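You operate a simulated robot arm through the tools that you are given. There is no shell and no other tool. Be economical: measure what you need, move in short steps, check, and stop when the job is done.

You are at the controls of a simulated two-armed robot. One attempt, no reset.

## Task
Pick up the small coil with one hand, pass it to the other hand and put it on the open-edged section.

Only the result counts: the job must be done as asked and must still hold three seconds after the hand-in. Knocking over, shifting, dropping, spilling or breaking anything else fails it.

## Robot
Two 7-joint arms with two-finger parallel grippers on one trunk, on a base that drives. Base frame: it is fixed to the floor where the robot stands at the start and does not move with it; the origin is under the middle of the robot, x ahead of it, y to its left, z up. Readings come in m, rad, newtons and seconds.
The left shoulder is at the start at [0.05, 0.209, 1.146], the right one opposite. With the tool pointing down near the work surface each hand reaches from about 0.24 to 0.9 m from the robot's upright axis, wherever it stands, measured 20 degrees to its own side. Places, roughly: open-edged section [1.2, 0.3, 1]. Payload 4.4 kg a hand.
The TCP of each hand is the grasp point between the finger pads, 0.023 m short of the fingertips. In the tool frame z runs along the fingers and y along their closing line. Largest opening 0.094 m; finger width 0.038, thickness 0.01; the body of the gripper, 0.054 by 0.096 m, starts 0.039 m behind the TCP.
Orientation is that of the tool frame in the base frame, as [roll, pitch, yaw] about the fixed x, y, z axes, in that order (R = Rz(yaw) Ry(pitch) Rx(roll)). With the fingers straight down and closing along the base's y, the tool's x points along the base's -x, its y along +y and its z along -z.

## Interface
- The arms move only by the tool send_rows. It takes "left_steps", "right_steps" or both (then of equal length, played together; a hand with none holds still); each is a list of rows, each an object (a shift or turn left out is 0, a gripper value left out holds the last) with "jaw": the opening in per cent of the stroke, from 0 (shut) to 100 (fully open); "delta_pos": the shift along the base's x, y, z in units of 25 mm (1.0 is 25 mm), a list of three; "turn": the turn, a rotation vector about the base's x, y, z in units of 6 degrees (1.0 is 6 degrees), a list of three. In form: [{"jaw": jaw, "delta_pos": [tx, ty, tz], "turn": [ax, ay, az]}, ...]. A call has 1 to 10 rows; each row shifts and turns the commanded pose from where the row before left it. A call with a number of a shift or a turn outside -1 to 1 is refused whole. Each row takes 0.2 s and may step no farther than 0.05 m and 0.15 rad from the row before; otherwise, or with a gripper value out of range, the whole call is refused. Where a pose cannot be reached the arm comes as near as it can. A force on the tool above 40 N (or 10 N above the force at the start of the call, whichever is more), or a blocked arm, ends the call early, and 0.2 s more pass. The fingers move at their own pace (about 0.108 m/s each) and stop on an object; they squeeze with about 24 N. The grip force told is the motor's: it shows also when the fingers shut on nothing. Time passes only in rows, and 0.2 s behind the last, so rows that do not move let the fingers close. The reply holds the time, the measured pose of the TCP, the force on the tool along the base axes, the opening and the grip force, in the units named above and with some noise, with the torque about the TCP (base axes, N m) and any sound that the robot's microphone picked up.
- Cameras (640 x 400 px; columns grow to the right, rows downward): "scene" is now at [0.1574, -0.0083, 1.3219]; the picture's right is [-0.09, -1.00, 0.00], its down [-0.53, 0.05, -0.85] and it looks along [0.84, -0.07, -0.53] (base axes); focal length 259 px, centre (320, 200). "left" rides on the left gripper at [0.086, -0.016, -0.074] in its tool frame; the picture's right is [0.18, 0.98, 0.00], its down [-0.58, 0.11, -0.81] and it looks along [-0.79, 0.15, 0.59] (tool axes); focal length 243 px, centre (320, 200). "right" rides on the right gripper at [0.086, 0.016, -0.075] in its tool frame; the picture's right is [-0.18, 0.98, 0.00], its down [-0.58, -0.11, -0.81] and it looks along [-0.79, -0.15, 0.59] (tool axes); focal length 243 px, centre (320, 200). There is no depth. A picture from a camera that has moved, and an enlarged one, comes with that camera's place and axes in the base frame and with its lens.
- get_image(camera): a new picture of that camera. The clock stands still meanwhile.
- slide_trunk(by): slides the trunk up (or, below 0, down) by that many m; the arms and the scene camera ride with it, the base frame stays. It gives what a move gives, with no picture.
- base_move(legs): drives the robot by 1 to 6 legs, each [ahead, left, turn to the left] in m, m and rad, along the robot's own axes; the way and the turn of a leg run together, so that a leg with both is an arc; at most 1.5 m and 3.142 rad a leg. The arms and the cameras ride along, it lands a little off, and it stops where it bumps. It gives what a move gives.
- turn_head(pan, tilt): turns the head with the scene camera to pan (to the left, within 1.396 rad either way) and tilt (down, from -0.506 to 1.204), counted from straight ahead of the robot. It gives what a move gives.
- close_up(camera, box): a new picture of the part [left, top, right, bottom] of that camera's present view, enlarged. The clock stands still meanwhile.
- hand_in(): hands the job in; it is judged then, once.

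Work in short steps. Places have to be worked out from the pictures, the camera data and where the tool is seen: move nearer, look again, correct. Check each grasp and each placing, and mend what went wrong. You have 120 turns and 100 pictures in all, those below and enlarged ones among them. Open the grippers and draw the arms clear of the work before you hand the job in, unless the task says otherwise; then end with one line.

The tools are called after "Emit:" by a JSON object that holds its "fn" and its "kwargs". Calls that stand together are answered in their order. send_rows: Moves the arms, as the interface text tells. Its arguments: {"type":"object","properties":{"left_steps":{"type":"array","items":{"type":"object","properties":{"jaw":{"type":"number"},"delta_pos":{"type":"array","items":{"type":"number"}},"turn":{"type":"array","items":{"type":"number"}}}}},"right_steps":{"type":"array","items":{"type":"object","properties":{"jaw":{"type":"number"},"delta_pos":{"type":"array","items":{"type":"number"}},"turn":{"type":"array","items":{"type":"number"}}}}}},"required":[]} The other tools are called the same way: slide_trunk (by) slides the trunk up or down; base_move (legs) drives the base; turn_head (pan, tilt) turns the head that bears the scene camera; get_image (camera) takes a picture; close_up (camera, box) takes an enlarged picture of a part of a camera's view; hand_in () hands the job in.

At the start:

```text
time_s: 0.0
left_tcp_pos: [0.5767, 0.2818, 1.0259]
left_tool_rot: [-3.141, 0.0, -3.141]
left_force: [-0.7, -0.1, 0.7]
left_moment: [-0.04, 0.03, 0.03]
left_width: 0.0938
left_grasp_force: 0.0
right_tcp_pos: [0.5362, -0.2447, 1.0229]
right_tool_rot: [3.141, 0.0, 3.141]
right_force: [0.8, -0.1, -0.2]
right_moment: [-0.02, 0.0, 0.01]
right_width: 0.0939
right_grasp_force: 0.0
trunk travel left (down, up): [-0.225, 0.338]
robot x, y, heading: [0.0009, 0.0016, 0.0]
head pan, tilt: [-0.086, 0.562]
```

scene: 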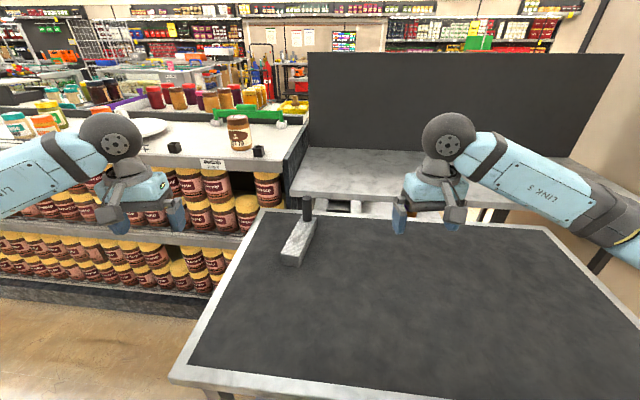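
right: 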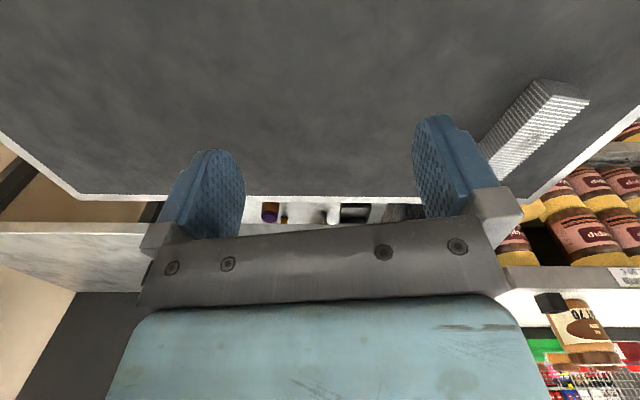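
left: 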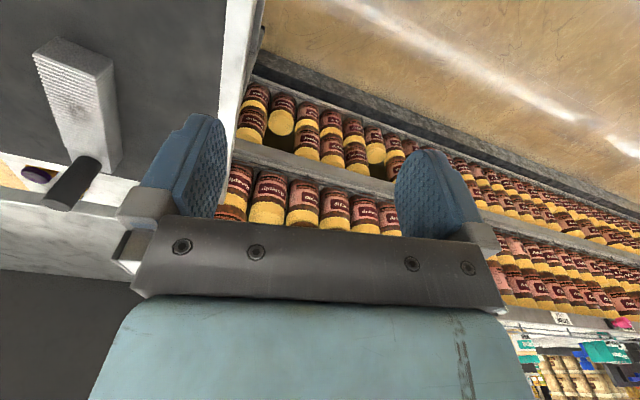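

I don't see a coil yet; I'll enlarge parts of the scene view.

Emit:
{"fn": "close_up", "kwargs": {"camera": "scene", "box": [130, 70, 330, 195]}}

Emit:
{"fn": "close_up", "kwargs": {"camera": "scene", "box": [220, 170, 540, 370]}}

```text
3.20 times, centred on (230, 132) of scene
camera zoom: at [0.1574, -0.0083, 1.3219], right [-0.09, -1.0, 0.0], down [-0.53, 0.05, -0.85], along [0.84, -0.07, -0.53], focal length 828 px, centre (608, 416)
```

zoom: 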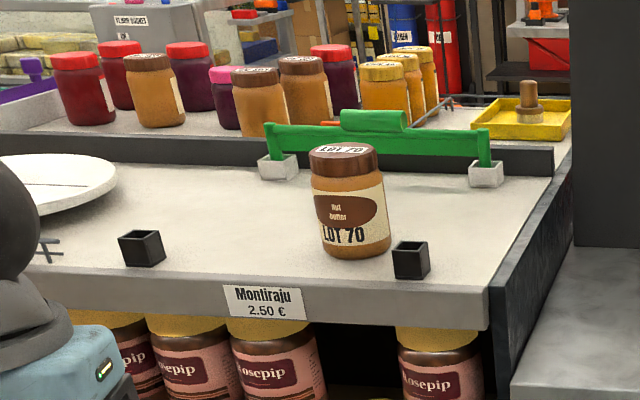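

```text
2.00 times, centred on (380, 270) of scene
camera zoom: at [0.1574, -0.0083, 1.3219], right [-0.09, -1.0, 0.0], down [-0.53, 0.05, -0.85], along [0.84, -0.07, -0.53], focal length 517 px, centre (200, 60)
```

zoom: 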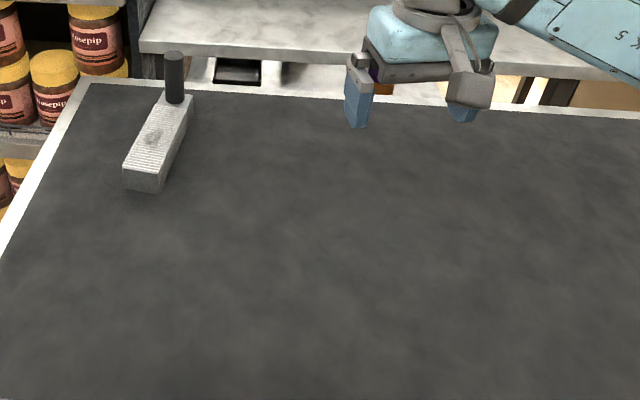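

Not visible yet; I look left, right and downward with the head.

Emit:
{"fn": "turn_head", "kwargs": {"pan": 0.7, "tilt": 0.5}}

Emit:
{"fn": "get_image", "kwargs": {"camera": "scene"}}

Emit:
{"fn": "turn_head", "kwargs": {"pan": -0.8, "tilt": 0.6}}

Emit:
{"fn": "get_image", "kwargs": {"camera": "scene"}}

Emit:
{"fn": "turn_head", "kwargs": {"pan": 0.0, "tilt": 1.1}}

Emit:
{"fn": "get_image", "kwargs": {"camera": "scene"}}

```text
time_s: 1.1
left_tcp_pos: [0.5767, 0.2823, 1.0258]
left_tool_rot: [-3.14, 0.0, 3.14]
left_force: [-0.6, 0.3, 0.3]
left_moment: [0.0, 0.0, 0.02]
left_width: 0.094
left_grasp_force: 0.1
right_tcp_pos: [0.5371, -0.2439, 1.0249]
right_tool_rot: [-3.14, -0.001, 3.14]
right_force: [0.2, 0.9, 0.4]
right_moment: [0.01, -0.02, -0.01]
right_width: 0.0939
right_grasp_force: 0.1
trunk travel left (down, up): [-0.225, 0.338]
robot x, y, heading: [0.0008, -0.002, 0.002]
head pan, tilt: [0.7, 0.499]
```

```text
94 pictures are left
camera scene: at [0.1378, 0.0579, 1.3275], right [0.64, -0.77, 0.0], down [-0.37, -0.31, -0.88], along [0.67, 0.56, -0.48], focal length 259 px, centre (320, 200)
```

scene: 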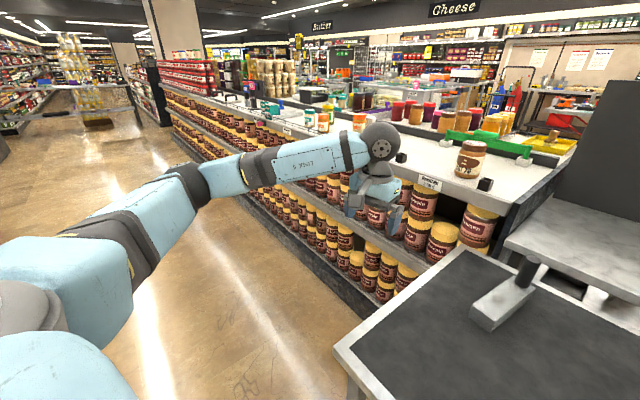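

```text
time_s: 2.7
left_tcp_pos: [0.5777, 0.2812, 1.0269]
left_tool_rot: [3.142, 0.001, 3.141]
left_force: [0.3, 0.4, 0.1]
left_moment: [-0.03, 0.0, -0.01]
left_width: 0.094
left_grasp_force: 0.0
right_tcp_pos: [0.5375, -0.2442, 1.0251]
right_tool_rot: [3.141, 0.001, -3.141]
right_force: [0.4, -0.1, -0.3]
right_moment: [0.0, 0.01, 0.02]
right_width: 0.0942
right_grasp_force: 0.1
trunk travel left (down, up): [-0.225, 0.338]
robot x, y, heading: [0.0009, 0.004, 0.002]
head pan, tilt: [-0.799, 0.6]
```

```text
93 pictures are left
camera scene: at [0.1299, -0.0639, 1.3185], right [-0.72, -0.7, 0.0], down [-0.39, 0.4, -0.83], along [0.58, -0.59, -0.56], focal length 259 px, centre (320, 200)
```

scene: 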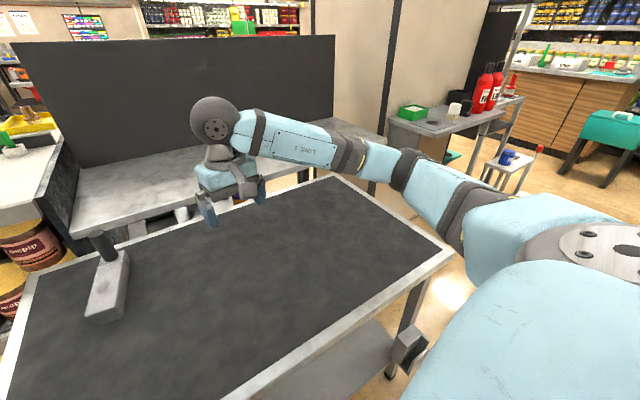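

```text
time_s: 3.9
left_tcp_pos: [0.5762, 0.2818, 1.0264]
left_tool_rot: [-3.14, 0.001, 3.14]
left_force: [-0.3, -0.8, 0.2]
left_moment: [0.02, -0.03, 0.01]
left_width: 0.0939
left_grasp_force: 0.1
right_tcp_pos: [0.5373, -0.2444, 1.0243]
right_tool_rot: [3.141, 0.0, 3.141]
right_force: [0.0, -0.2, 0.1]
right_moment: [0.0, 0.01, 0.0]
right_width: 0.0941
right_grasp_force: 0.0
trunk travel left (down, up): [-0.225, 0.338]
robot x, y, heading: [-0.0009, -0.0027, 0.0]
head pan, tilt: [0.0, 1.1]
```

```text
92 pictures are left
camera scene: at [0.1314, -0.0007, 1.2799], right [0.0, -1.0, 0.0], down [-0.89, 0.0, -0.45], along [0.45, 0.0, -0.89], focal length 259 px, centre (320, 200)
```

scene: 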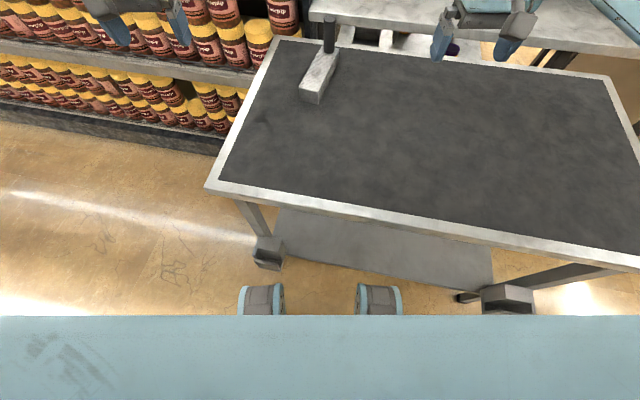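

Coil still not found; there's a dark thing partly behind the left hand on the shelf. I raise the trunk for a better view and look there.

Emit:
{"fn": "slide_trunk", "kwargs": {"by": 0.25}}

Emit:
{"fn": "turn_head", "kwargs": {"pan": 0.35, "tilt": 0.6}}

Emit:
{"fn": "get_image", "kwargs": {"camera": "scene"}}

Emit:
{"fn": "turn_head", "kwargs": {"pan": -0.35, "tilt": 0.6}}

Emit:
{"fn": "get_image", "kwargs": {"camera": "scene"}}

```text
time_s: 6.4
left_tcp_pos: [0.5767, 0.2815, 1.2751]
left_tool_rot: [-3.141, 0.0, -3.141]
left_force: [0.2, 0.3, 0.7]
left_moment: [0.01, -0.01, 0.02]
left_width: 0.0942
left_grasp_force: 0.0
right_tcp_pos: [0.5384, -0.2437, 1.2738]
right_tool_rot: [3.141, 0.001, -3.14]
right_force: [-0.6, -0.1, -0.4]
right_moment: [0.04, -0.03, -0.03]
right_width: 0.0941
right_grasp_force: 0.1
trunk travel left (down, up): [-0.475, 0.088]
robot x, y, heading: [0.0001, 0.0027, 0.001]
head pan, tilt: [0.0, 1.1]
```

```text
time_s: 7.4
left_tcp_pos: [0.5762, 0.2816, 1.2751]
left_tool_rot: [3.141, 0.001, 3.14]
left_force: [-0.1, -0.9, 0.1]
left_moment: [0.0, 0.0, -0.01]
left_width: 0.0938
left_grasp_force: 0.0
right_tcp_pos: [0.5373, -0.2437, 1.2737]
right_tool_rot: [-3.14, 0.0, 3.141]
right_force: [-0.3, -0.5, -0.7]
right_moment: [0.0, 0.0, -0.02]
right_width: 0.0937
right_grasp_force: 0.2
trunk travel left (down, up): [-0.475, 0.088]
robot x, y, heading: [0.0016, -0.0003, 0.0]
head pan, tilt: [0.351, 0.6]
```

```text
91 pictures are left
camera scene: at [0.1512, 0.0297, 1.5684], right [0.34, -0.94, 0.0], down [-0.53, -0.19, -0.82], along [0.77, 0.28, -0.57], focal length 259 px, centre (320, 200)
```

scene: 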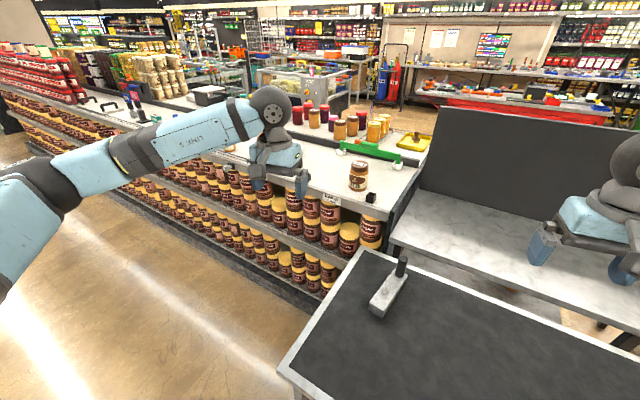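

```text
time_s: 8.4
left_tcp_pos: [0.5771, 0.2818, 1.277]
left_tool_rot: [-3.141, 0.0, 3.142]
left_force: [1.3, -0.3, 0.7]
left_moment: [0.02, -0.03, 0.01]
left_width: 0.0943
left_grasp_force: 0.0
right_tcp_pos: [0.5372, -0.245, 1.2736]
right_tool_rot: [3.141, 0.002, 3.141]
right_force: [0.2, -0.2, 0.4]
right_moment: [-0.01, -0.03, 0.01]
right_width: 0.094
right_grasp_force: 0.0
trunk travel left (down, up): [-0.475, 0.088]
robot x, y, heading: [-0.0007, 0.0007, 0.0]
head pan, tilt: [-0.351, 0.6]
```

```text
90 pictures are left
camera scene: at [0.1512, -0.0309, 1.5685], right [-0.34, -0.94, 0.0], down [-0.53, 0.19, -0.83], along [0.78, -0.28, -0.56], focal length 259 px, centre (320, 200)
```

scene: 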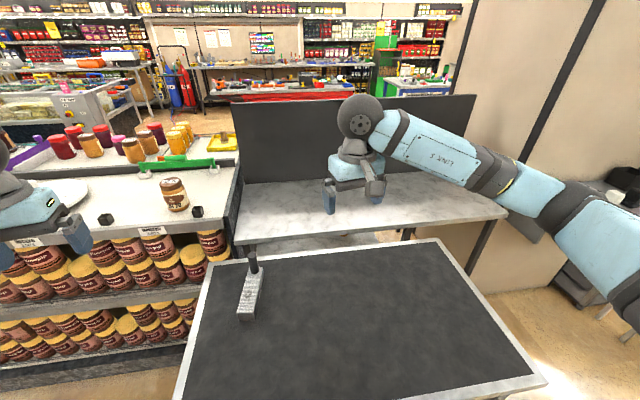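

Nothing obvious on the benches; the left hand hides part of the shelf, so I look with its camera.

Emit:
{"fn": "get_image", "kwargs": {"camera": "left"}}

Emit:
{"fn": "get_image", "kwargs": {"camera": "right"}}

```text
89 pictures are left
camera left: at [0.49, 0.267, 1.3513], right [-0.18, 0.98, 0.0], down [0.58, 0.11, 0.81], along [0.79, 0.15, -0.59], focal length 243 px, centre (320, 200)
```

left: 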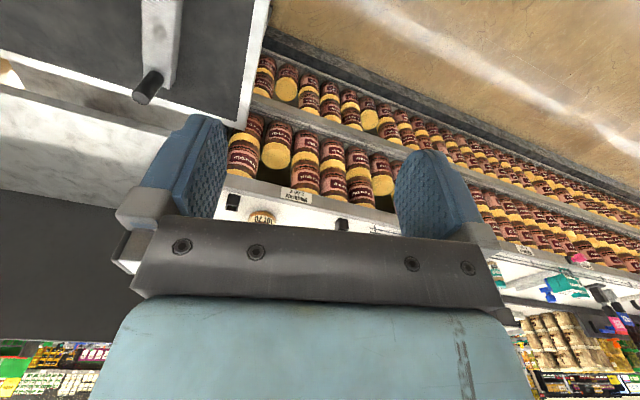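

```text
88 pictures are left
camera right: at [0.4525, -0.2272, 1.3486], right [0.18, 0.98, 0.0], down [0.58, -0.11, 0.81], along [0.79, -0.15, -0.59], focal length 243 px, centre (320, 200)
```

right: 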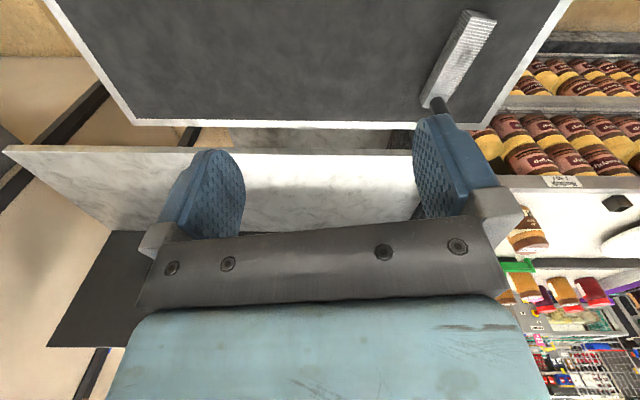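

I close-up on the shelf around the left hand.

Emit:
{"fn": "turn_head", "kwargs": {"pan": 0.45, "tilt": 0.5}}

Emit:
{"fn": "close_up", "kwargs": {"camera": "scene", "box": [200, 90, 440, 240]}}

Emit:
{"fn": "close_up", "kwargs": {"camera": "scene", "box": [0, 40, 320, 240]}}

```text
time_s: 9.6
left_tcp_pos: [0.5765, 0.2823, 1.2743]
left_tool_rot: [3.141, 0.001, 3.141]
left_force: [0.4, 0.1, 0.3]
left_moment: [-0.02, 0.01, 0.04]
left_width: 0.0941
left_grasp_force: 0.0
right_tcp_pos: [0.5369, -0.2435, 1.2746]
right_tool_rot: [3.14, 0.0, 3.141]
right_force: [0.0, 0.2, 0.4]
right_moment: [0.01, 0.0, 0.02]
right_width: 0.0939
right_grasp_force: 0.1
trunk travel left (down, up): [-0.475, 0.088]
robot x, y, heading: [0.0001, -0.0028, 0.002]
head pan, tilt: [0.45, 0.499]
```

```text
2.67 times, centred on (320, 165) of scene
camera zoom: at [0.1502, 0.0389, 1.5775], right [0.43, -0.9, 0.0], down [-0.43, -0.21, -0.88], along [0.79, 0.38, -0.48], focal length 690 px, centre (320, 293)
```

zoom: 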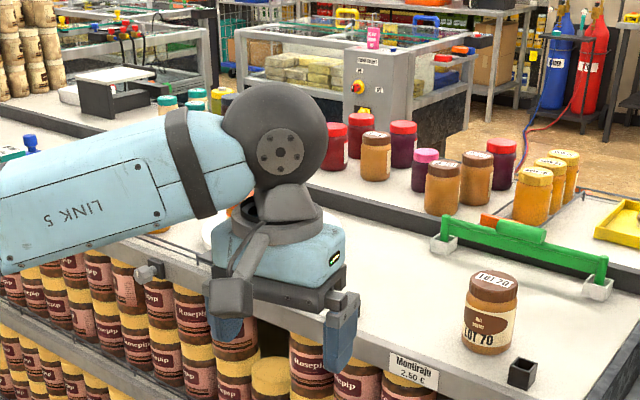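

```text
2.00 times, centred on (160, 140) of scene
camera zoom: at [0.1502, 0.0389, 1.5775], right [0.43, -0.9, 0.0], down [-0.43, -0.21, -0.88], along [0.79, 0.38, -0.48], focal length 517 px, centre (640, 320)
```

zoom: 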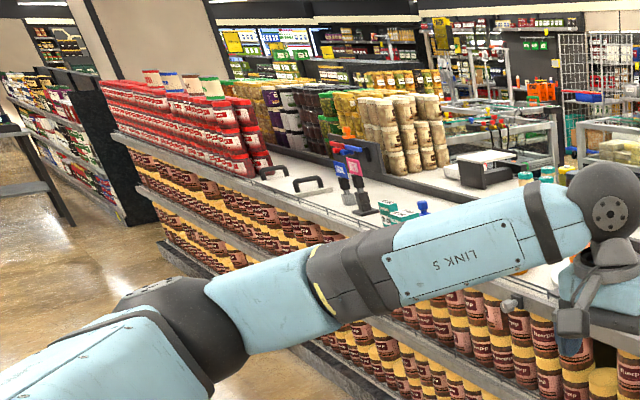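

The left arm still hides part of the shelf; I draw it back toward the robot.

Emit:
{"fn": "send_rows", "kwargs": {"left_steps": [{"delta_pos": [-1, 0.5, 0]}, {"delta_pos": [-1, 0.5, 0]}, {"delta_pos": [-1, 0.5, 0]}, {"delta_pos": [-1, 0.5, 0]}, {"delta_pos": [-1, 0.5, 0]}, {"delta_pos": [-1, 0.5, 0]}, {"delta_pos": [-1, 0.5, 0]}, {"delta_pos": [-1, 0.5, 0]}]}}

Emit:
{"fn": "get_image", "kwargs": {"camera": "scene"}}

Emit:
{"fn": "close_up", "kwargs": {"camera": "scene", "box": [200, 90, 440, 240]}}

```text
time_s: 11.4
left_tcp_pos: [0.3745, 0.3807, 1.2768]
left_tool_rot: [-3.142, 0.002, -3.141]
left_force: [0.5, -0.8, 0.7]
left_moment: [-0.01, 0.0, 0.01]
left_width: 0.0938
left_grasp_force: 0.1
right_tcp_pos: [0.5353, -0.2428, 1.2747]
right_tool_rot: [-3.141, 0.004, 3.14]
right_force: [-0.2, 0.0, 0.1]
right_moment: [0.0, -0.03, 0.03]
right_width: 0.0942
right_grasp_force: 0.1
trunk travel left (down, up): [-0.475, 0.088]
robot x, y, heading: [-0.0004, -0.0022, 0.0]
head pan, tilt: [0.45, 0.499]
```

```text
85 pictures are left
camera scene: at [0.1482, 0.0394, 1.5778], right [0.44, -0.9, 0.0], down [-0.43, -0.21, -0.88], along [0.79, 0.38, -0.48], focal length 259 px, centre (320, 200)
```

scene: 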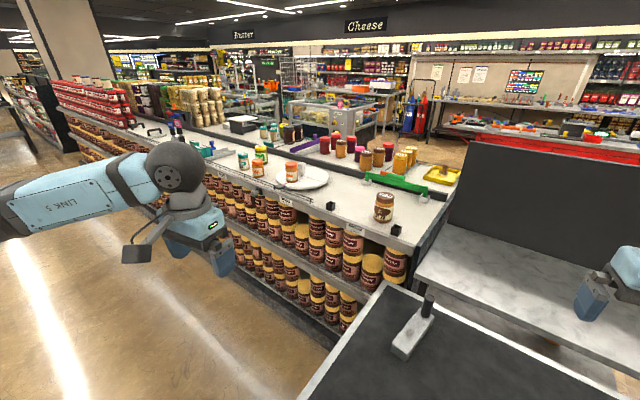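

```text
2.67 times, centred on (320, 165) of scene
camera zoom: at [0.1482, 0.0394, 1.5778], right [0.44, -0.9, 0.0], down [-0.43, -0.21, -0.88], along [0.79, 0.38, -0.48], focal length 690 px, centre (320, 293)
```

zoom: 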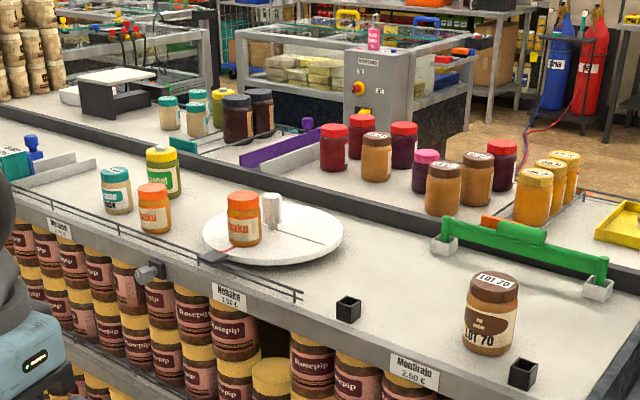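

Open-edged section found: the one with the Lot 70 jar, between the empty sockets with no front rail. Now I look under the back bench and to both sides for the coil.

Emit:
{"fn": "turn_head", "kwargs": {"pan": -0.2, "tilt": 0.8}}

Emit:
{"fn": "close_up", "kwargs": {"camera": "scene", "box": [160, 60, 480, 260]}}

Emit:
{"fn": "turn_head", "kwargs": {"pan": -1.3, "tilt": 0.55}}

Emit:
{"fn": "get_image", "kwargs": {"camera": "scene"}}

Emit:
{"fn": "turn_head", "kwargs": {"pan": 1.39, "tilt": 0.5}}

Emit:
{"fn": "get_image", "kwargs": {"camera": "scene"}}

```text
time_s: 12.4
left_tcp_pos: [0.3771, 0.3802, 1.2766]
left_tool_rot: [3.139, 0.001, 3.142]
left_force: [0.4, -0.4, -0.3]
left_moment: [-0.01, -0.02, 0.0]
left_width: 0.0942
left_grasp_force: 0.0
right_tcp_pos: [0.5365, -0.2425, 1.2745]
right_tool_rot: [-3.141, 0.0, 3.141]
right_force: [-0.1, -0.2, -0.1]
right_moment: [0.03, 0.02, 0.03]
right_width: 0.0938
right_grasp_force: 0.2
trunk travel left (down, up): [-0.475, 0.088]
robot x, y, heading: [0.0007, -0.0014, -0.007]
head pan, tilt: [-0.201, 0.799]
```

```text
2.00 times, centred on (320, 160) of scene
camera zoom: at [0.147, -0.0165, 1.5517], right [-0.2, -0.98, 0.0], down [-0.7, 0.14, -0.7], along [0.68, -0.14, -0.72], focal length 517 px, centre (320, 280)
```

zoom: 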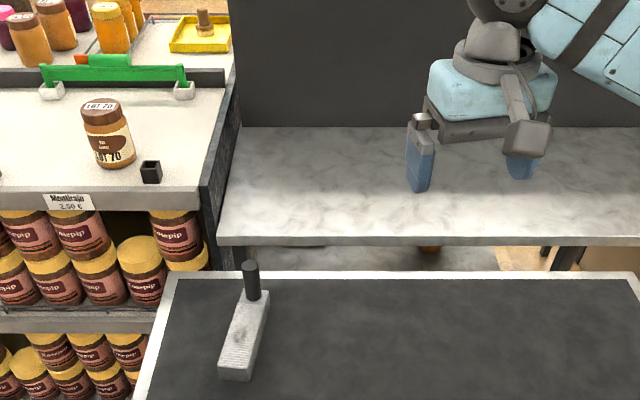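

```text
time_s: 13.7
left_tcp_pos: [0.3781, 0.3808, 1.276]
left_tool_rot: [3.141, -0.001, -3.14]
left_force: [0.2, 0.3, 0.2]
left_moment: [0.0, -0.01, -0.01]
left_width: 0.0938
left_grasp_force: 0.0
right_tcp_pos: [0.5374, -0.2428, 1.2751]
right_tool_rot: [3.141, -0.001, -3.14]
right_force: [0.4, -0.8, -0.4]
right_moment: [0.06, 0.01, -0.02]
right_width: 0.0936
right_grasp_force: 0.0
trunk travel left (down, up): [-0.475, 0.088]
robot x, y, heading: [-0.0011, 0.0053, -0.001]
head pan, tilt: [-1.3, 0.55]
```

```text
82 pictures are left
camera scene: at [0.0923, -0.0871, 1.573], right [-0.96, -0.27, 0.0], down [-0.14, 0.5, -0.85], along [0.23, -0.82, -0.52], focal length 259 px, centre (320, 200)
```

scene: 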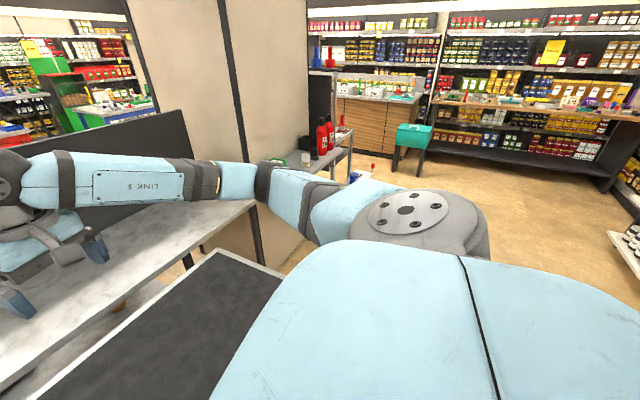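

```text
time_s: 16.1
left_tcp_pos: [0.3775, 0.3808, 1.2758]
left_tool_rot: [3.141, -0.002, 3.142]
left_force: [-0.3, -0.1, 0.1]
left_moment: [0.01, 0.01, 0.03]
left_width: 0.0942
left_grasp_force: 0.1
right_tcp_pos: [0.5377, -0.2431, 1.2737]
right_tool_rot: [-3.139, 0.001, -3.141]
right_force: [0.1, -0.3, 0.1]
right_moment: [0.01, 0.0, 0.01]
right_width: 0.0944
right_grasp_force: 0.0
trunk travel left (down, up): [-0.475, 0.088]
robot x, y, heading: [0.0023, 0.0002, -0.002]
head pan, tilt: [1.389, 0.499]
```

```text
81 pictures are left
camera scene: at [0.0847, 0.0889, 1.5775], right [0.98, -0.18, 0.0], down [-0.09, -0.47, -0.88], along [0.16, 0.86, -0.48], focal length 259 px, centre (320, 200)
```

scene: 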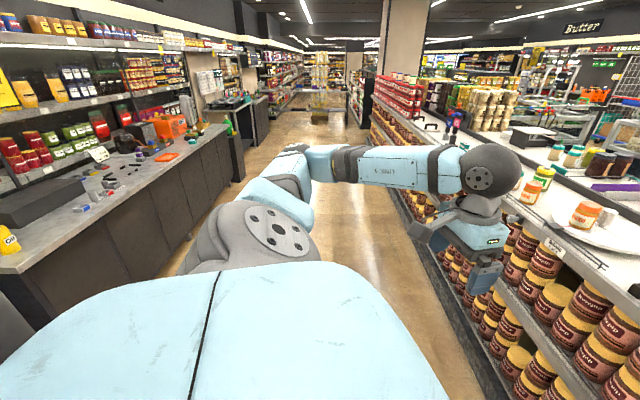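

The only thing on the work table is the ribbed bar with a dark stub; I look at it enlarged, and also behind the right hand.

Emit:
{"fn": "turn_head", "kwargs": {"pan": 0.1, "tilt": 0.85}}

Emit:
{"fn": "close_up", "kwargs": {"camera": "scene", "box": [250, 140, 410, 240]}}

Emit:
{"fn": "close_up", "kwargs": {"camera": "right", "box": [400, 0, 560, 100]}}

Emit:
{"fn": "get_image", "kwargs": {"camera": "scene"}}

```text
time_s: 17.6
left_tcp_pos: [0.377, 0.3809, 1.2762]
left_tool_rot: [3.141, 0.0, -3.14]
left_force: [0.7, 0.5, -0.9]
left_moment: [0.0, 0.0, -0.01]
left_width: 0.094
left_grasp_force: 0.1
right_tcp_pos: [0.5366, -0.2435, 1.2744]
right_tool_rot: [-3.141, 0.002, -3.141]
right_force: [-0.5, -0.4, 0.5]
right_moment: [-0.03, -0.03, 0.0]
right_width: 0.0938
right_grasp_force: 0.0
trunk travel left (down, up): [-0.475, 0.088]
robot x, y, heading: [-0.0013, 0.0019, -0.005]
head pan, tilt: [0.099, 0.85]
```

```text
4.00 times, centred on (330, 190) of scene
camera zoom: at [0.146, 0.0072, 1.5476], right [0.1, -0.99, 0.0], down [-0.75, -0.08, -0.66], along [0.66, 0.07, -0.75], focal length 1035 px, centre (280, 240)
```

zoom: 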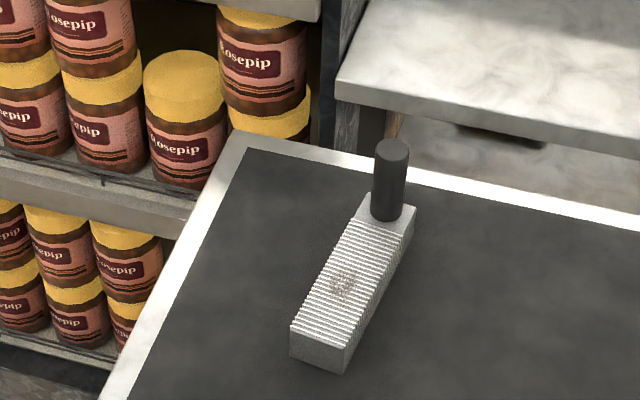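

```text
4.00 times, centred on (480, 50) of right
camera zoom: at [0.4525, -0.2272, 1.3486], right [0.18, 0.98, 0.0], down [0.58, -0.11, 0.81], along [0.79, -0.15, -0.59], focal length 970 px, centre (-320, 800)
```

zoom: 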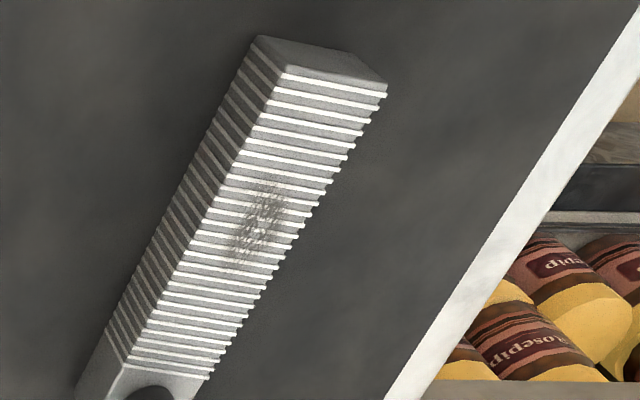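

```text
78 pictures are left
camera scene: at [0.146, 0.0072, 1.5476], right [0.1, -0.99, 0.0], down [-0.75, -0.08, -0.66], along [0.66, 0.07, -0.75], focal length 259 px, centre (320, 200)
```

scene: 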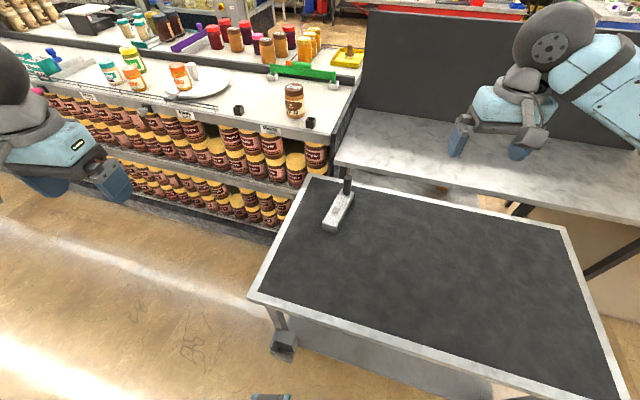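

The ribbed (wound/finned) block with the dark stub is the coil: block about 0.19×0.05×0.04, near end ≈(0.67,0.03), stub at ≈(0.82,-0.02), block top z≈0.83, stub top ≈0.91. Plan: left grips the stub and lifts, right takes the block, then I drive left and place it in the section at ≈(1.22,0.32,0.97). First I lower the trunk and bring the left hand over the stub, closing line along the block.

Emit:
{"fn": "slide_trunk", "kwargs": {"by": -0.2}}

Emit:
{"fn": "send_rows", "kwargs": {"left_steps": [{"delta_pos": [1, -0.85, 0], "turn": [0, 0, 0.65]}, {"delta_pos": [1, -0.85, 0], "turn": [0, 0, 0.65]}, {"delta_pos": [1, -0.85, 0], "turn": [0, 0, 0.65]}, {"delta_pos": [1, -0.85, 0], "turn": [0, 0, 0.65]}, {"delta_pos": [1, -0.85, 0], "turn": [0, 0, 0.65]}, {"delta_pos": [1, -0.85, 0], "turn": [0, 0, 0.65]}, {"delta_pos": [1, -0.85, 0], "turn": [0, 0, 0.65]}, {"delta_pos": [1, -0.85, 0], "turn": [0, 0, 0.65]}, {"delta_pos": [1, -0.85, 0], "turn": [0, 0, 0.65]}]}}

Emit:
{"fn": "send_rows", "kwargs": {"left_steps": [{"delta_pos": [1, -1, 0], "turn": [0, 0, 0.65]}, {"delta_pos": [1, -1, 0], "turn": [0, 0, 0.65]}, {"delta_pos": [1, -1, 0], "turn": [0, 0, 0.65]}, {"delta_pos": [1, -1, 0], "turn": [0, 0, 0.65]}, {"delta_pos": [1, -1, 0], "turn": [0, 0, 0.65]}, {"delta_pos": [1, -1, 0], "turn": [0, 0, 0.65]}, {"delta_pos": [0.5, -0.5, 0], "turn": [0, 0, 0.65]}, {"turn": [0, 0, 0.65]}, {"turn": [0, 0, 0.65]}, {}]}}

Emit:
{"fn": "get_image", "kwargs": {"camera": "left"}}

Emit:
{"fn": "get_image", "kwargs": {"camera": "scene"}}

```text
time_s: 19.7
left_tcp_pos: [0.3781, 0.381, 1.077]
left_tool_rot: [-3.141, 0.001, 3.141]
left_force: [-0.1, 0.0, -0.4]
left_moment: [0.01, 0.01, 0.03]
left_width: 0.0941
left_grasp_force: 0.0
right_tcp_pos: [0.5375, -0.2445, 1.0746]
right_tool_rot: [3.141, -0.001, 3.141]
right_force: [0.2, 0.1, 1.0]
right_moment: [-0.02, -0.02, -0.02]
right_width: 0.0941
right_grasp_force: 0.0
trunk travel left (down, up): [-0.275, 0.288]
robot x, y, heading: [-0.0036, 0.0002, 0.001]
head pan, tilt: [0.099, 0.85]
```

```text
time_s: 21.7
left_tcp_pos: [0.6023, 0.189, 1.0755]
left_tool_rot: [3.14, 0.0, -2.529]
left_force: [0.0, 0.4, 0.5]
left_moment: [0.0, -0.05, -0.02]
left_width: 0.0941
left_grasp_force: 0.1
right_tcp_pos: [0.5378, -0.2435, 1.0744]
right_tool_rot: [3.141, 0.001, 3.141]
right_force: [-0.3, -0.2, -0.2]
right_moment: [0.02, 0.0, -0.05]
right_width: 0.0936
right_grasp_force: 0.0
trunk travel left (down, up): [-0.275, 0.288]
robot x, y, heading: [-0.0029, 0.0025, 0.001]
head pan, tilt: [0.099, 0.85]
```

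```text
time_s: 23.9
left_tcp_pos: [0.7637, 0.0279, 1.0766]
left_tool_rot: [3.141, 0.001, -1.914]
left_force: [0.5, -0.6, 0.1]
left_moment: [0.01, 0.02, 0.01]
left_width: 0.0939
left_grasp_force: 0.1
right_tcp_pos: [0.5376, -0.2428, 1.0744]
right_tool_rot: [-3.14, 0.0, -3.141]
right_force: [0.6, 0.7, 0.0]
right_moment: [0.01, -0.04, 0.0]
right_width: 0.0942
right_grasp_force: 0.0
trunk travel left (down, up): [-0.275, 0.288]
robot x, y, heading: [-0.0024, -0.0003, -0.005]
head pan, tilt: [0.099, 0.85]
```

```text
77 pictures are left
camera left: at [0.7498, -0.058, 1.1516], right [-0.99, 0.16, 0.0], down [0.09, 0.58, 0.81], along [0.13, 0.8, -0.59], focal length 243 px, centre (320, 200)
```

left: 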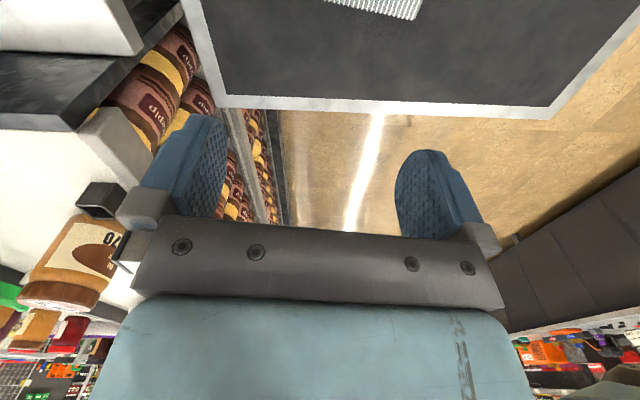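

```text
76 pictures are left
camera scene: at [0.146, 0.0073, 1.3476], right [0.1, -1.0, 0.0], down [-0.75, -0.07, -0.66], along [0.66, 0.07, -0.75], focal length 259 px, centre (320, 200)
```

scene: 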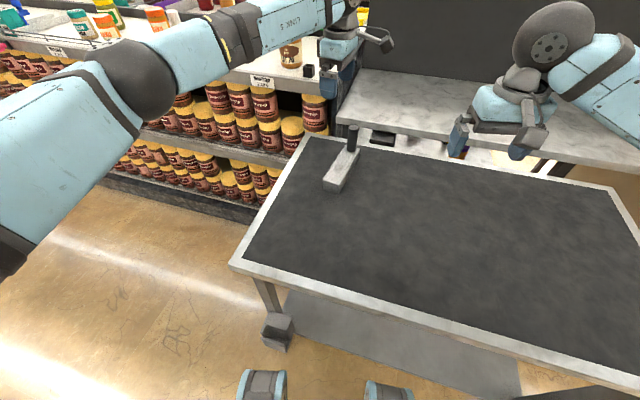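

The left hand is above the coil. I take an enlarged look to refine the stub's place.

Emit:
{"fn": "close_up", "kwargs": {"camera": "scene", "box": [280, 60, 440, 220]}}

Emit:
{"fn": "close_up", "kwargs": {"camera": "right", "box": [400, 0, 640, 150]}}

```text
2.50 times, centred on (360, 140) of scene
camera zoom: at [0.146, 0.0073, 1.3476], right [0.1, -1.0, 0.0], down [-0.75, -0.07, -0.66], along [0.66, 0.07, -0.75], focal length 647 px, centre (220, 350)
```

zoom: 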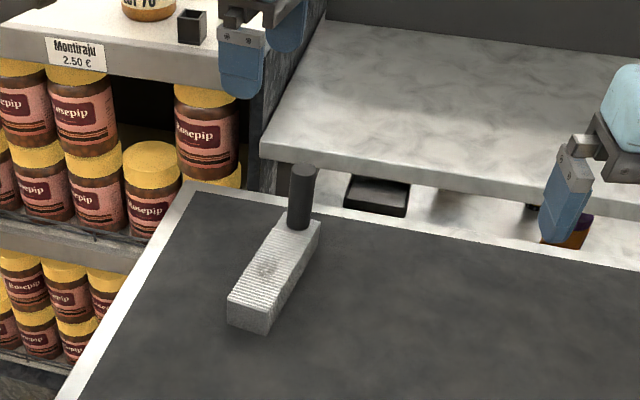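

```text
2.67 times, centred on (520, 75) of right
camera zoom: at [0.4525, -0.2271, 1.1486], right [0.18, 0.98, 0.0], down [0.58, -0.11, 0.81], along [0.79, -0.15, -0.59], focal length 647 px, centre (-213, 533)
```

zoom: 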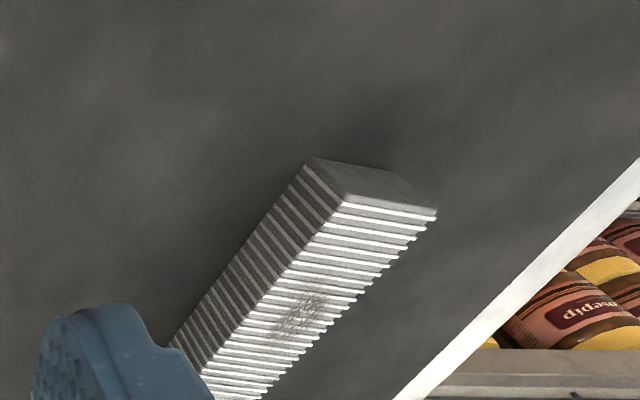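

Refined: stub axis ≈(0.812,-0.025), stub z 0.84–0.917. I move the left hand over it with fingertips just above its top and look.

Emit:
{"fn": "send_rows", "kwargs": {"left_steps": [{"delta_pos": [0.97, -1, 0]}, {"delta_pos": [0.96, -1, 0]}, {"delta_pos": [0, -0.1, -1]}, {"delta_pos": [0, 0, -1]}, {"delta_pos": [0, 0, -1]}, {"delta_pos": [0, 0, -1]}, {"delta_pos": [0, 0, -0.9]}, {}]}}

Emit:
{"fn": "get_image", "kwargs": {"camera": "left"}}

Emit:
{"fn": "close_up", "kwargs": {"camera": "scene", "box": [280, 60, 440, 220]}}

Emit:
{"fn": "get_image", "kwargs": {"camera": "right"}}

```text
time_s: 25.7
left_tcp_pos: [0.8036, -0.0197, 0.9653]
left_tool_rot: [3.14, 0.001, -1.917]
left_force: [0.2, 0.2, -0.7]
left_moment: [0.01, 0.0, 0.01]
left_width: 0.094
left_grasp_force: 0.1
left hand out of reach, approached as far as the arm can: row 2, 7
right_tcp_pos: [0.5358, -0.2438, 1.0746]
right_tool_rot: [3.14, -0.002, -3.14]
right_force: [1.0, -1.0, 0.5]
right_moment: [0.0, 0.01, -0.03]
right_width: 0.094
right_grasp_force: 0.0
trunk travel left (down, up): [-0.275, 0.288]
robot x, y, heading: [-0.0008, 0.0008, -0.001]
head pan, tilt: [0.099, 0.85]
```

```text
73 pictures are left
camera left: at [0.7895, -0.1064, 1.0402], right [-0.99, 0.16, 0.0], down [0.09, 0.58, 0.81], along [0.13, 0.8, -0.59], focal length 243 px, centre (320, 200)
```

left: 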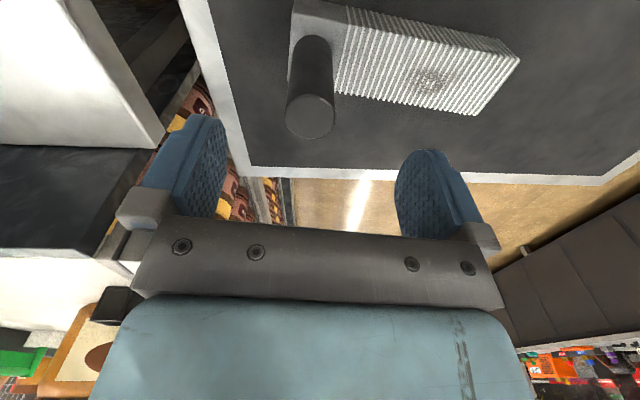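

```text
2.50 times, centred on (360, 140) of scene
camera zoom: at [0.1459, 0.0067, 1.3476], right [0.1, -1.0, 0.0], down [-0.75, -0.07, -0.66], along [0.66, 0.07, -0.75], focal length 647 px, centre (220, 350)
```

zoom: 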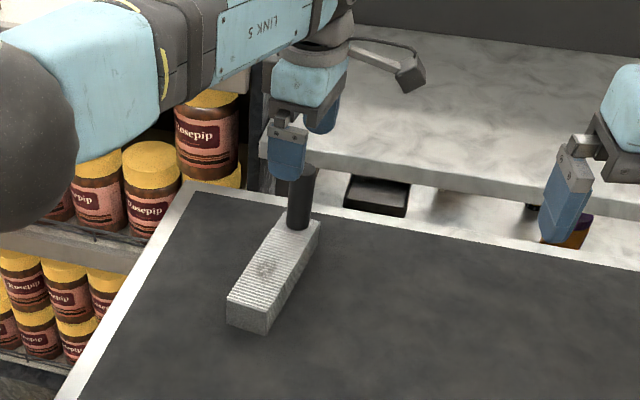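

```text
71 pictures are left
camera right: at [0.4523, -0.2277, 1.1485], right [0.18, 0.98, 0.0], down [0.58, -0.11, 0.81], along [0.79, -0.15, -0.59], focal length 243 px, centre (320, 200)
```

right: 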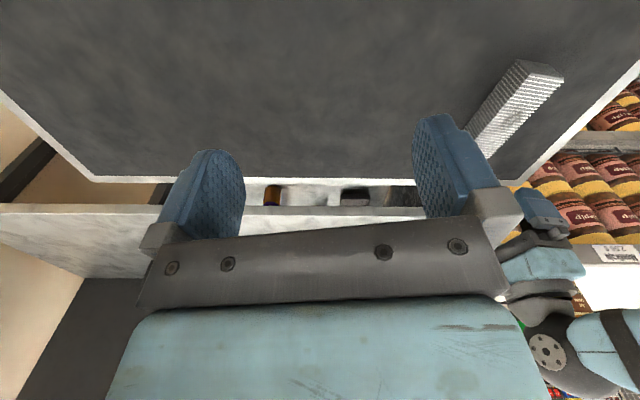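

Left camera puts the stub axis at ≈(0.808,-0.024), but the arm is at its reach limit. There's ~0.1 m between base and table, so I drive 0.05 m ahead.

Emit:
{"fn": "base_move", "kwargs": {"legs": [[0.05, 0, 0]]}}

Emit:
{"fn": "get_image", "kwargs": {"camera": "left"}}

```text
time_s: 26.6
left_tcp_pos: [0.8225, -0.0211, 0.9635]
left_tool_rot: [3.139, -0.001, -1.919]
left_force: [-0.1, 0.3, -0.2]
left_moment: [0.03, 0.01, 0.0]
left_width: 0.0939
left_grasp_force: 0.1
right_tcp_pos: [0.5555, -0.2453, 1.0734]
right_tool_rot: [3.141, -0.003, -3.141]
right_force: [0.2, -0.2, -1.1]
right_moment: [-0.01, -0.01, 0.02]
right_width: 0.094
right_grasp_force: 0.1
trunk travel left (down, up): [-0.275, 0.288]
robot x, y, heading: [0.0168, -0.0013, 0.002]
head pan, tilt: [0.099, 0.85]
stopped in leg 1: the robot was blocked; the commanded pose is now the measured one
```

```text
70 pictures are left
camera left: at [0.8086, -0.107, 1.0388], right [-0.99, 0.16, 0.0], down [0.1, 0.58, 0.81], along [0.13, 0.8, -0.59], focal length 243 px, centre (320, 200)
```

left: 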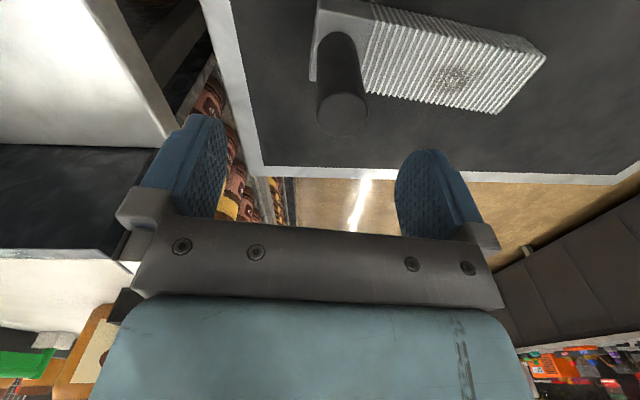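

The base touched something after 17 mm, but the coil hasn't moved (stub still at ≈(0.809,-0.023)). Now within reach: center over the stub and descend to z≈0.89.

Emit:
{"fn": "send_rows", "kwargs": {"left_steps": [{"delta_pos": [-0.54, -0.1, 0]}, {"delta_pos": [0, 0, -1]}, {"delta_pos": [0, 0, -1]}, {"delta_pos": [0, 0, -0.9]}, {}]}}

Emit:
{"fn": "get_image", "kwargs": {"camera": "left"}}

Emit:
{"fn": "close_up", "kwargs": {"camera": "scene", "box": [280, 60, 440, 220]}}

```text
time_s: 27.8
left_tcp_pos: [0.8076, -0.0239, 0.8934]
left_tool_rot: [-3.139, 0.003, -1.919]
left_force: [0.1, 0.0, -0.5]
left_moment: [0.02, -0.02, 0.01]
left_width: 0.0938
left_grasp_force: 0.0
right_tcp_pos: [0.5538, -0.2435, 1.0739]
right_tool_rot: [3.139, 0.001, 3.141]
right_force: [0.3, -0.2, 0.2]
right_moment: [-0.01, -0.02, 0.04]
right_width: 0.0939
right_grasp_force: 0.1
trunk travel left (down, up): [-0.275, 0.288]
robot x, y, heading: [0.0196, 0.0003, 0.003]
head pan, tilt: [0.099, 0.85]
```

```text
69 pictures are left
camera left: at [0.793, -0.11, 0.9687], right [-0.99, 0.16, 0.0], down [0.09, 0.58, 0.81], along [0.13, 0.8, -0.59], focal length 243 px, centre (320, 200)
```

left: 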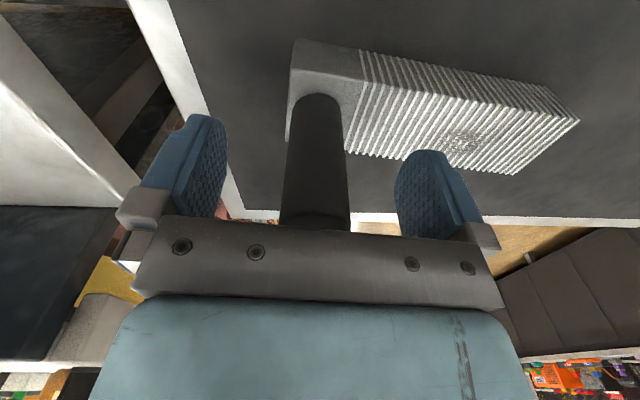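

```text
2.50 times, centred on (360, 140) of scene
camera zoom: at [0.1629, 0.0074, 1.3476], right [0.1, -1.0, 0.0], down [-0.75, -0.07, -0.66], along [0.66, 0.06, -0.75], focal length 647 px, centre (220, 350)
```

zoom: 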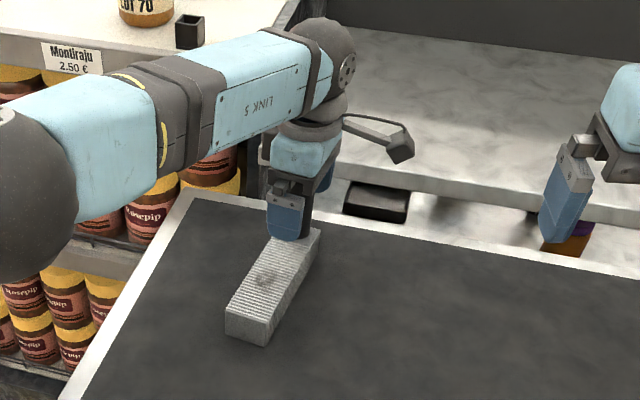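

The stub is between the fingers with no contact. I close the left gripper.

Emit:
{"fn": "send_rows", "kwargs": {"left_steps": [{"jaw": 0}, {}, {}, {}]}}

Emit:
{"fn": "get_image", "kwargs": {"camera": "left"}}

```text
time_s: 28.8
left_tcp_pos: [0.8077, -0.0247, 0.8929]
left_tool_rot: [-3.139, 0.002, -1.918]
left_force: [1.2, -0.3, 1.0]
left_moment: [0.15, 0.33, 0.0]
left_width: 0.0296
left_grasp_force: 23.8
right_tcp_pos: [0.5539, -0.2441, 1.0744]
right_tool_rot: [-3.141, 0.0, 3.14]
right_force: [1.1, 0.1, -0.1]
right_moment: [0.03, 0.03, 0.0]
right_width: 0.0942
right_grasp_force: 0.0
trunk travel left (down, up): [-0.275, 0.288]
robot x, y, heading: [0.0147, -0.0002, 0.008]
head pan, tilt: [0.099, 0.85]
```

```text
67 pictures are left
camera left: at [0.7931, -0.1103, 0.9686], right [-0.99, 0.16, 0.0], down [0.09, 0.58, 0.81], along [0.13, 0.8, -0.59], focal length 243 px, centre (320, 200)
```

left: 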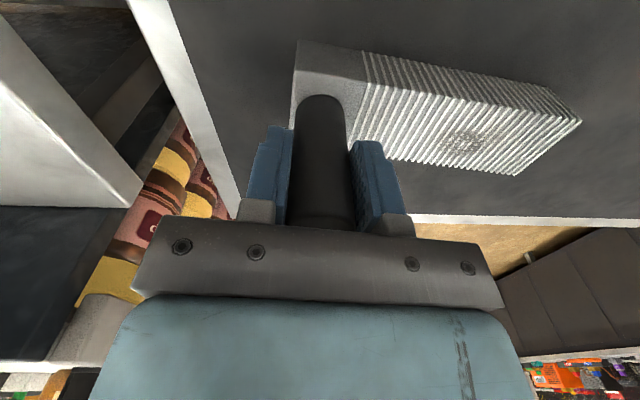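

Gripped the stub (29.6 mm). I lift gently 50 mm and read the load.

Emit:
{"fn": "send_rows", "kwargs": {"left_steps": [{"delta_pos": [0, 0, 0.5]}, {"delta_pos": [0, 0, 0.5]}, {"delta_pos": [0, 0, 0.5]}, {"delta_pos": [0, 0, 0.5]}, {}]}}

Emit:
{"fn": "get_image", "kwargs": {"camera": "left"}}

Emit:
{"fn": "close_up", "kwargs": {"camera": "scene", "box": [280, 60, 440, 220]}}

```text
time_s: 30.0
left_tcp_pos: [0.8085, -0.0233, 0.9439]
left_tool_rot: [-3.141, -0.001, -1.919]
left_force: [0.3, -0.1, -3.5]
left_moment: [-0.06, -0.16, 0.01]
left_width: 0.0294
left_grasp_force: 24.1
right_tcp_pos: [0.5542, -0.2444, 1.0739]
right_tool_rot: [-3.14, 0.0, -3.141]
right_force: [0.2, -0.1, 0.5]
right_moment: [0.01, -0.01, 0.02]
right_width: 0.0943
right_grasp_force: 0.1
trunk travel left (down, up): [-0.275, 0.288]
robot x, y, heading: [0.0165, -0.0026, -0.004]
head pan, tilt: [0.099, 0.85]
```

```text
66 pictures are left
camera left: at [0.7934, -0.1096, 1.0183], right [-0.99, 0.16, 0.0], down [0.09, 0.58, 0.81], along [0.13, 0.8, -0.59], focal length 243 px, centre (320, 200)
```

left: 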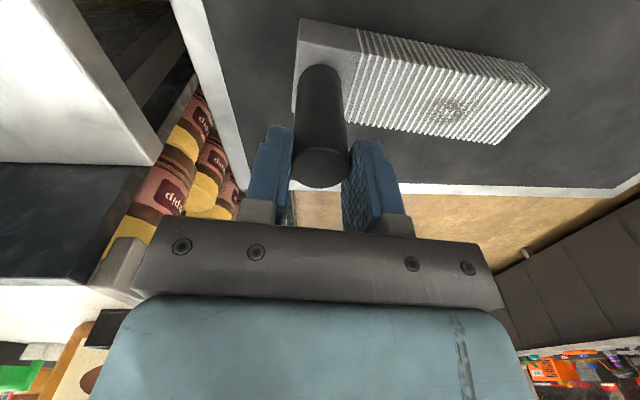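

```text
2.50 times, centred on (360, 140) of scene
camera zoom: at [0.1638, 0.0071, 1.3475], right [0.1, -1.0, 0.0], down [-0.75, -0.07, -0.66], along [0.66, 0.07, -0.75], focal length 647 px, centre (220, 350)
```

zoom: 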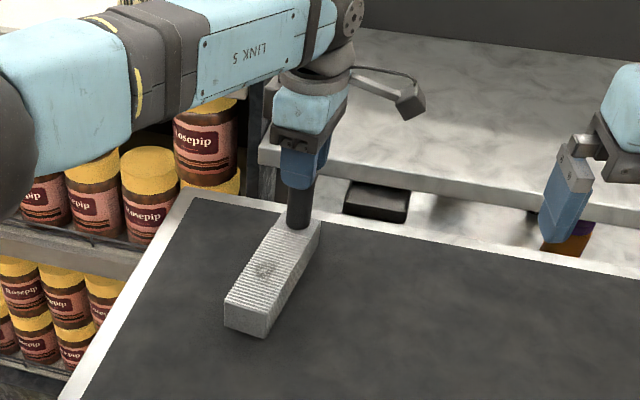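

The stub is too slippery: the fingers slid up it and the coil stayed on the table. I must grip the ribbed body instead. New plan: left grips the near end leaning back ~35° (so its body leaves room), right takes the block vertically just short of the stub. Release, raise and turn the left hand.

Emit:
{"fn": "send_rows", "kwargs": {"left_steps": [{"jaw": 100}, {}, {}, {"delta_pos": [0, 0, 1]}, {"delta_pos": [0, 0, 1]}, {"delta_pos": [0, 0, 1]}, {"delta_pos": [0, 0, 1]}]}}

Emit:
{"fn": "send_rows", "kwargs": {"left_steps": [{"delta_pos": [-1, 0.6, 0], "turn": [0, 0, -1]}, {"delta_pos": [-1, 0.6, 0], "turn": [0, 0, -1]}, {"delta_pos": [-1, 0.6, 0], "turn": [0, 0, -1]}, {"delta_pos": [-1, 0.6, 0], "turn": [0, 0, -1]}, {"delta_pos": [-1, 0.6, 0], "turn": [0, 0, -1]}, {"delta_pos": [-1, 0.6, 0], "turn": [0, 0, -1]}, {"delta_pos": [-1, 0.6, 0], "turn": [0, 0, -1]}, {"delta_pos": [-1, 0.2, 0], "turn": [0, 0, -1]}, {"delta_pos": [-1, 0, 0], "turn": [0, 0, -1]}, {"delta_pos": [0, 0, 0], "turn": [0, 0, -1]}]}}

Emit:
{"fn": "send_rows", "kwargs": {"left_steps": [{"turn": [0, 0, -1]}, {"turn": [0, 0, -1]}, {"turn": [0, 0, -1]}, {"turn": [0, 0, -1]}, {"turn": [0, 0, -1]}, {"turn": [0, 0, -0.3]}, {}]}}

Emit:
{"fn": "get_image", "kwargs": {"camera": "left"}}

Emit:
{"fn": "close_up", "kwargs": {"camera": "scene", "box": [240, 80, 400, 240]}}

```text
time_s: 31.6
left_tcp_pos: [0.8085, -0.0238, 1.0436]
left_tool_rot: [-3.139, 0.001, -1.919]
left_force: [0.4, -0.3, 0.1]
left_moment: [-0.01, -0.03, 0.0]
left_width: 0.0939
left_grasp_force: 0.1
right_tcp_pos: [0.5529, -0.2441, 1.0743]
right_tool_rot: [-3.141, 0.001, 3.14]
right_force: [0.1, 0.3, 0.9]
right_moment: [0.03, -0.01, 0.0]
right_width: 0.0939
right_grasp_force: 0.1
trunk travel left (down, up): [-0.275, 0.288]
robot x, y, heading: [0.0175, 0.0006, -0.002]
head pan, tilt: [0.099, 0.85]
```

```text
time_s: 33.8
left_tcp_pos: [0.5821, 0.0852, 1.0434]
left_tool_rot: [-3.141, 0.0, -2.967]
left_force: [-0.5, 0.1, 0.5]
left_moment: [-0.01, 0.05, -0.03]
left_width: 0.0939
left_grasp_force: 0.0
right_tcp_pos: [0.5547, -0.245, 1.0739]
right_tool_rot: [-3.141, -0.001, -3.14]
right_force: [-0.1, 0.3, 0.7]
right_moment: [0.0, -0.01, 0.01]
right_width: 0.094
right_grasp_force: 0.0
trunk travel left (down, up): [-0.275, 0.288]
robot x, y, heading: [0.0167, -0.002, -0.002]
head pan, tilt: [0.099, 0.85]
```

```text
time_s: 35.4
left_tcp_pos: [0.5822, 0.0868, 1.0427]
left_tool_rot: [-3.141, 0.001, 2.764]
left_force: [0.8, -0.1, 0.4]
left_moment: [0.0, 0.01, 0.0]
left_width: 0.094
left_grasp_force: 0.1
right_tcp_pos: [0.5532, -0.2446, 1.074]
right_tool_rot: [-3.141, 0.0, -3.141]
right_force: [0.7, 0.4, -0.7]
right_moment: [-0.05, 0.03, 0.0]
right_width: 0.0938
right_grasp_force: 0.1
trunk travel left (down, up): [-0.275, 0.288]
robot x, y, heading: [0.0162, -0.0007, 0.002]
head pan, tilt: [0.099, 0.85]
```

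```text
64 pictures are left
camera left: at [0.496, 0.1047, 1.1188], right [0.19, 0.98, 0.0], down [0.58, -0.11, 0.81], along [0.79, -0.16, -0.59], focal length 243 px, centre (320, 200)
```

left: 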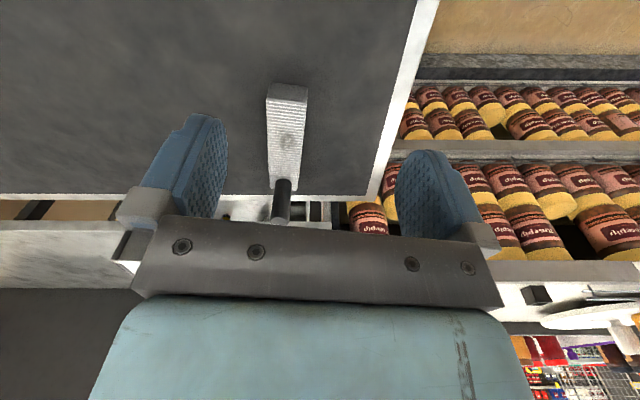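

```text
2.50 times, centred on (320, 160) of scene
camera zoom: at [0.1632, 0.0072, 1.3476], right [0.1, -1.0, 0.0], down [-0.75, -0.07, -0.66], along [0.66, 0.07, -0.75], focal length 647 px, centre (320, 300)
```

zoom: 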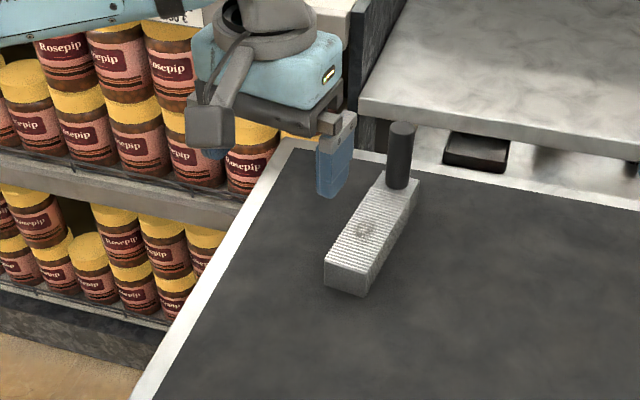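

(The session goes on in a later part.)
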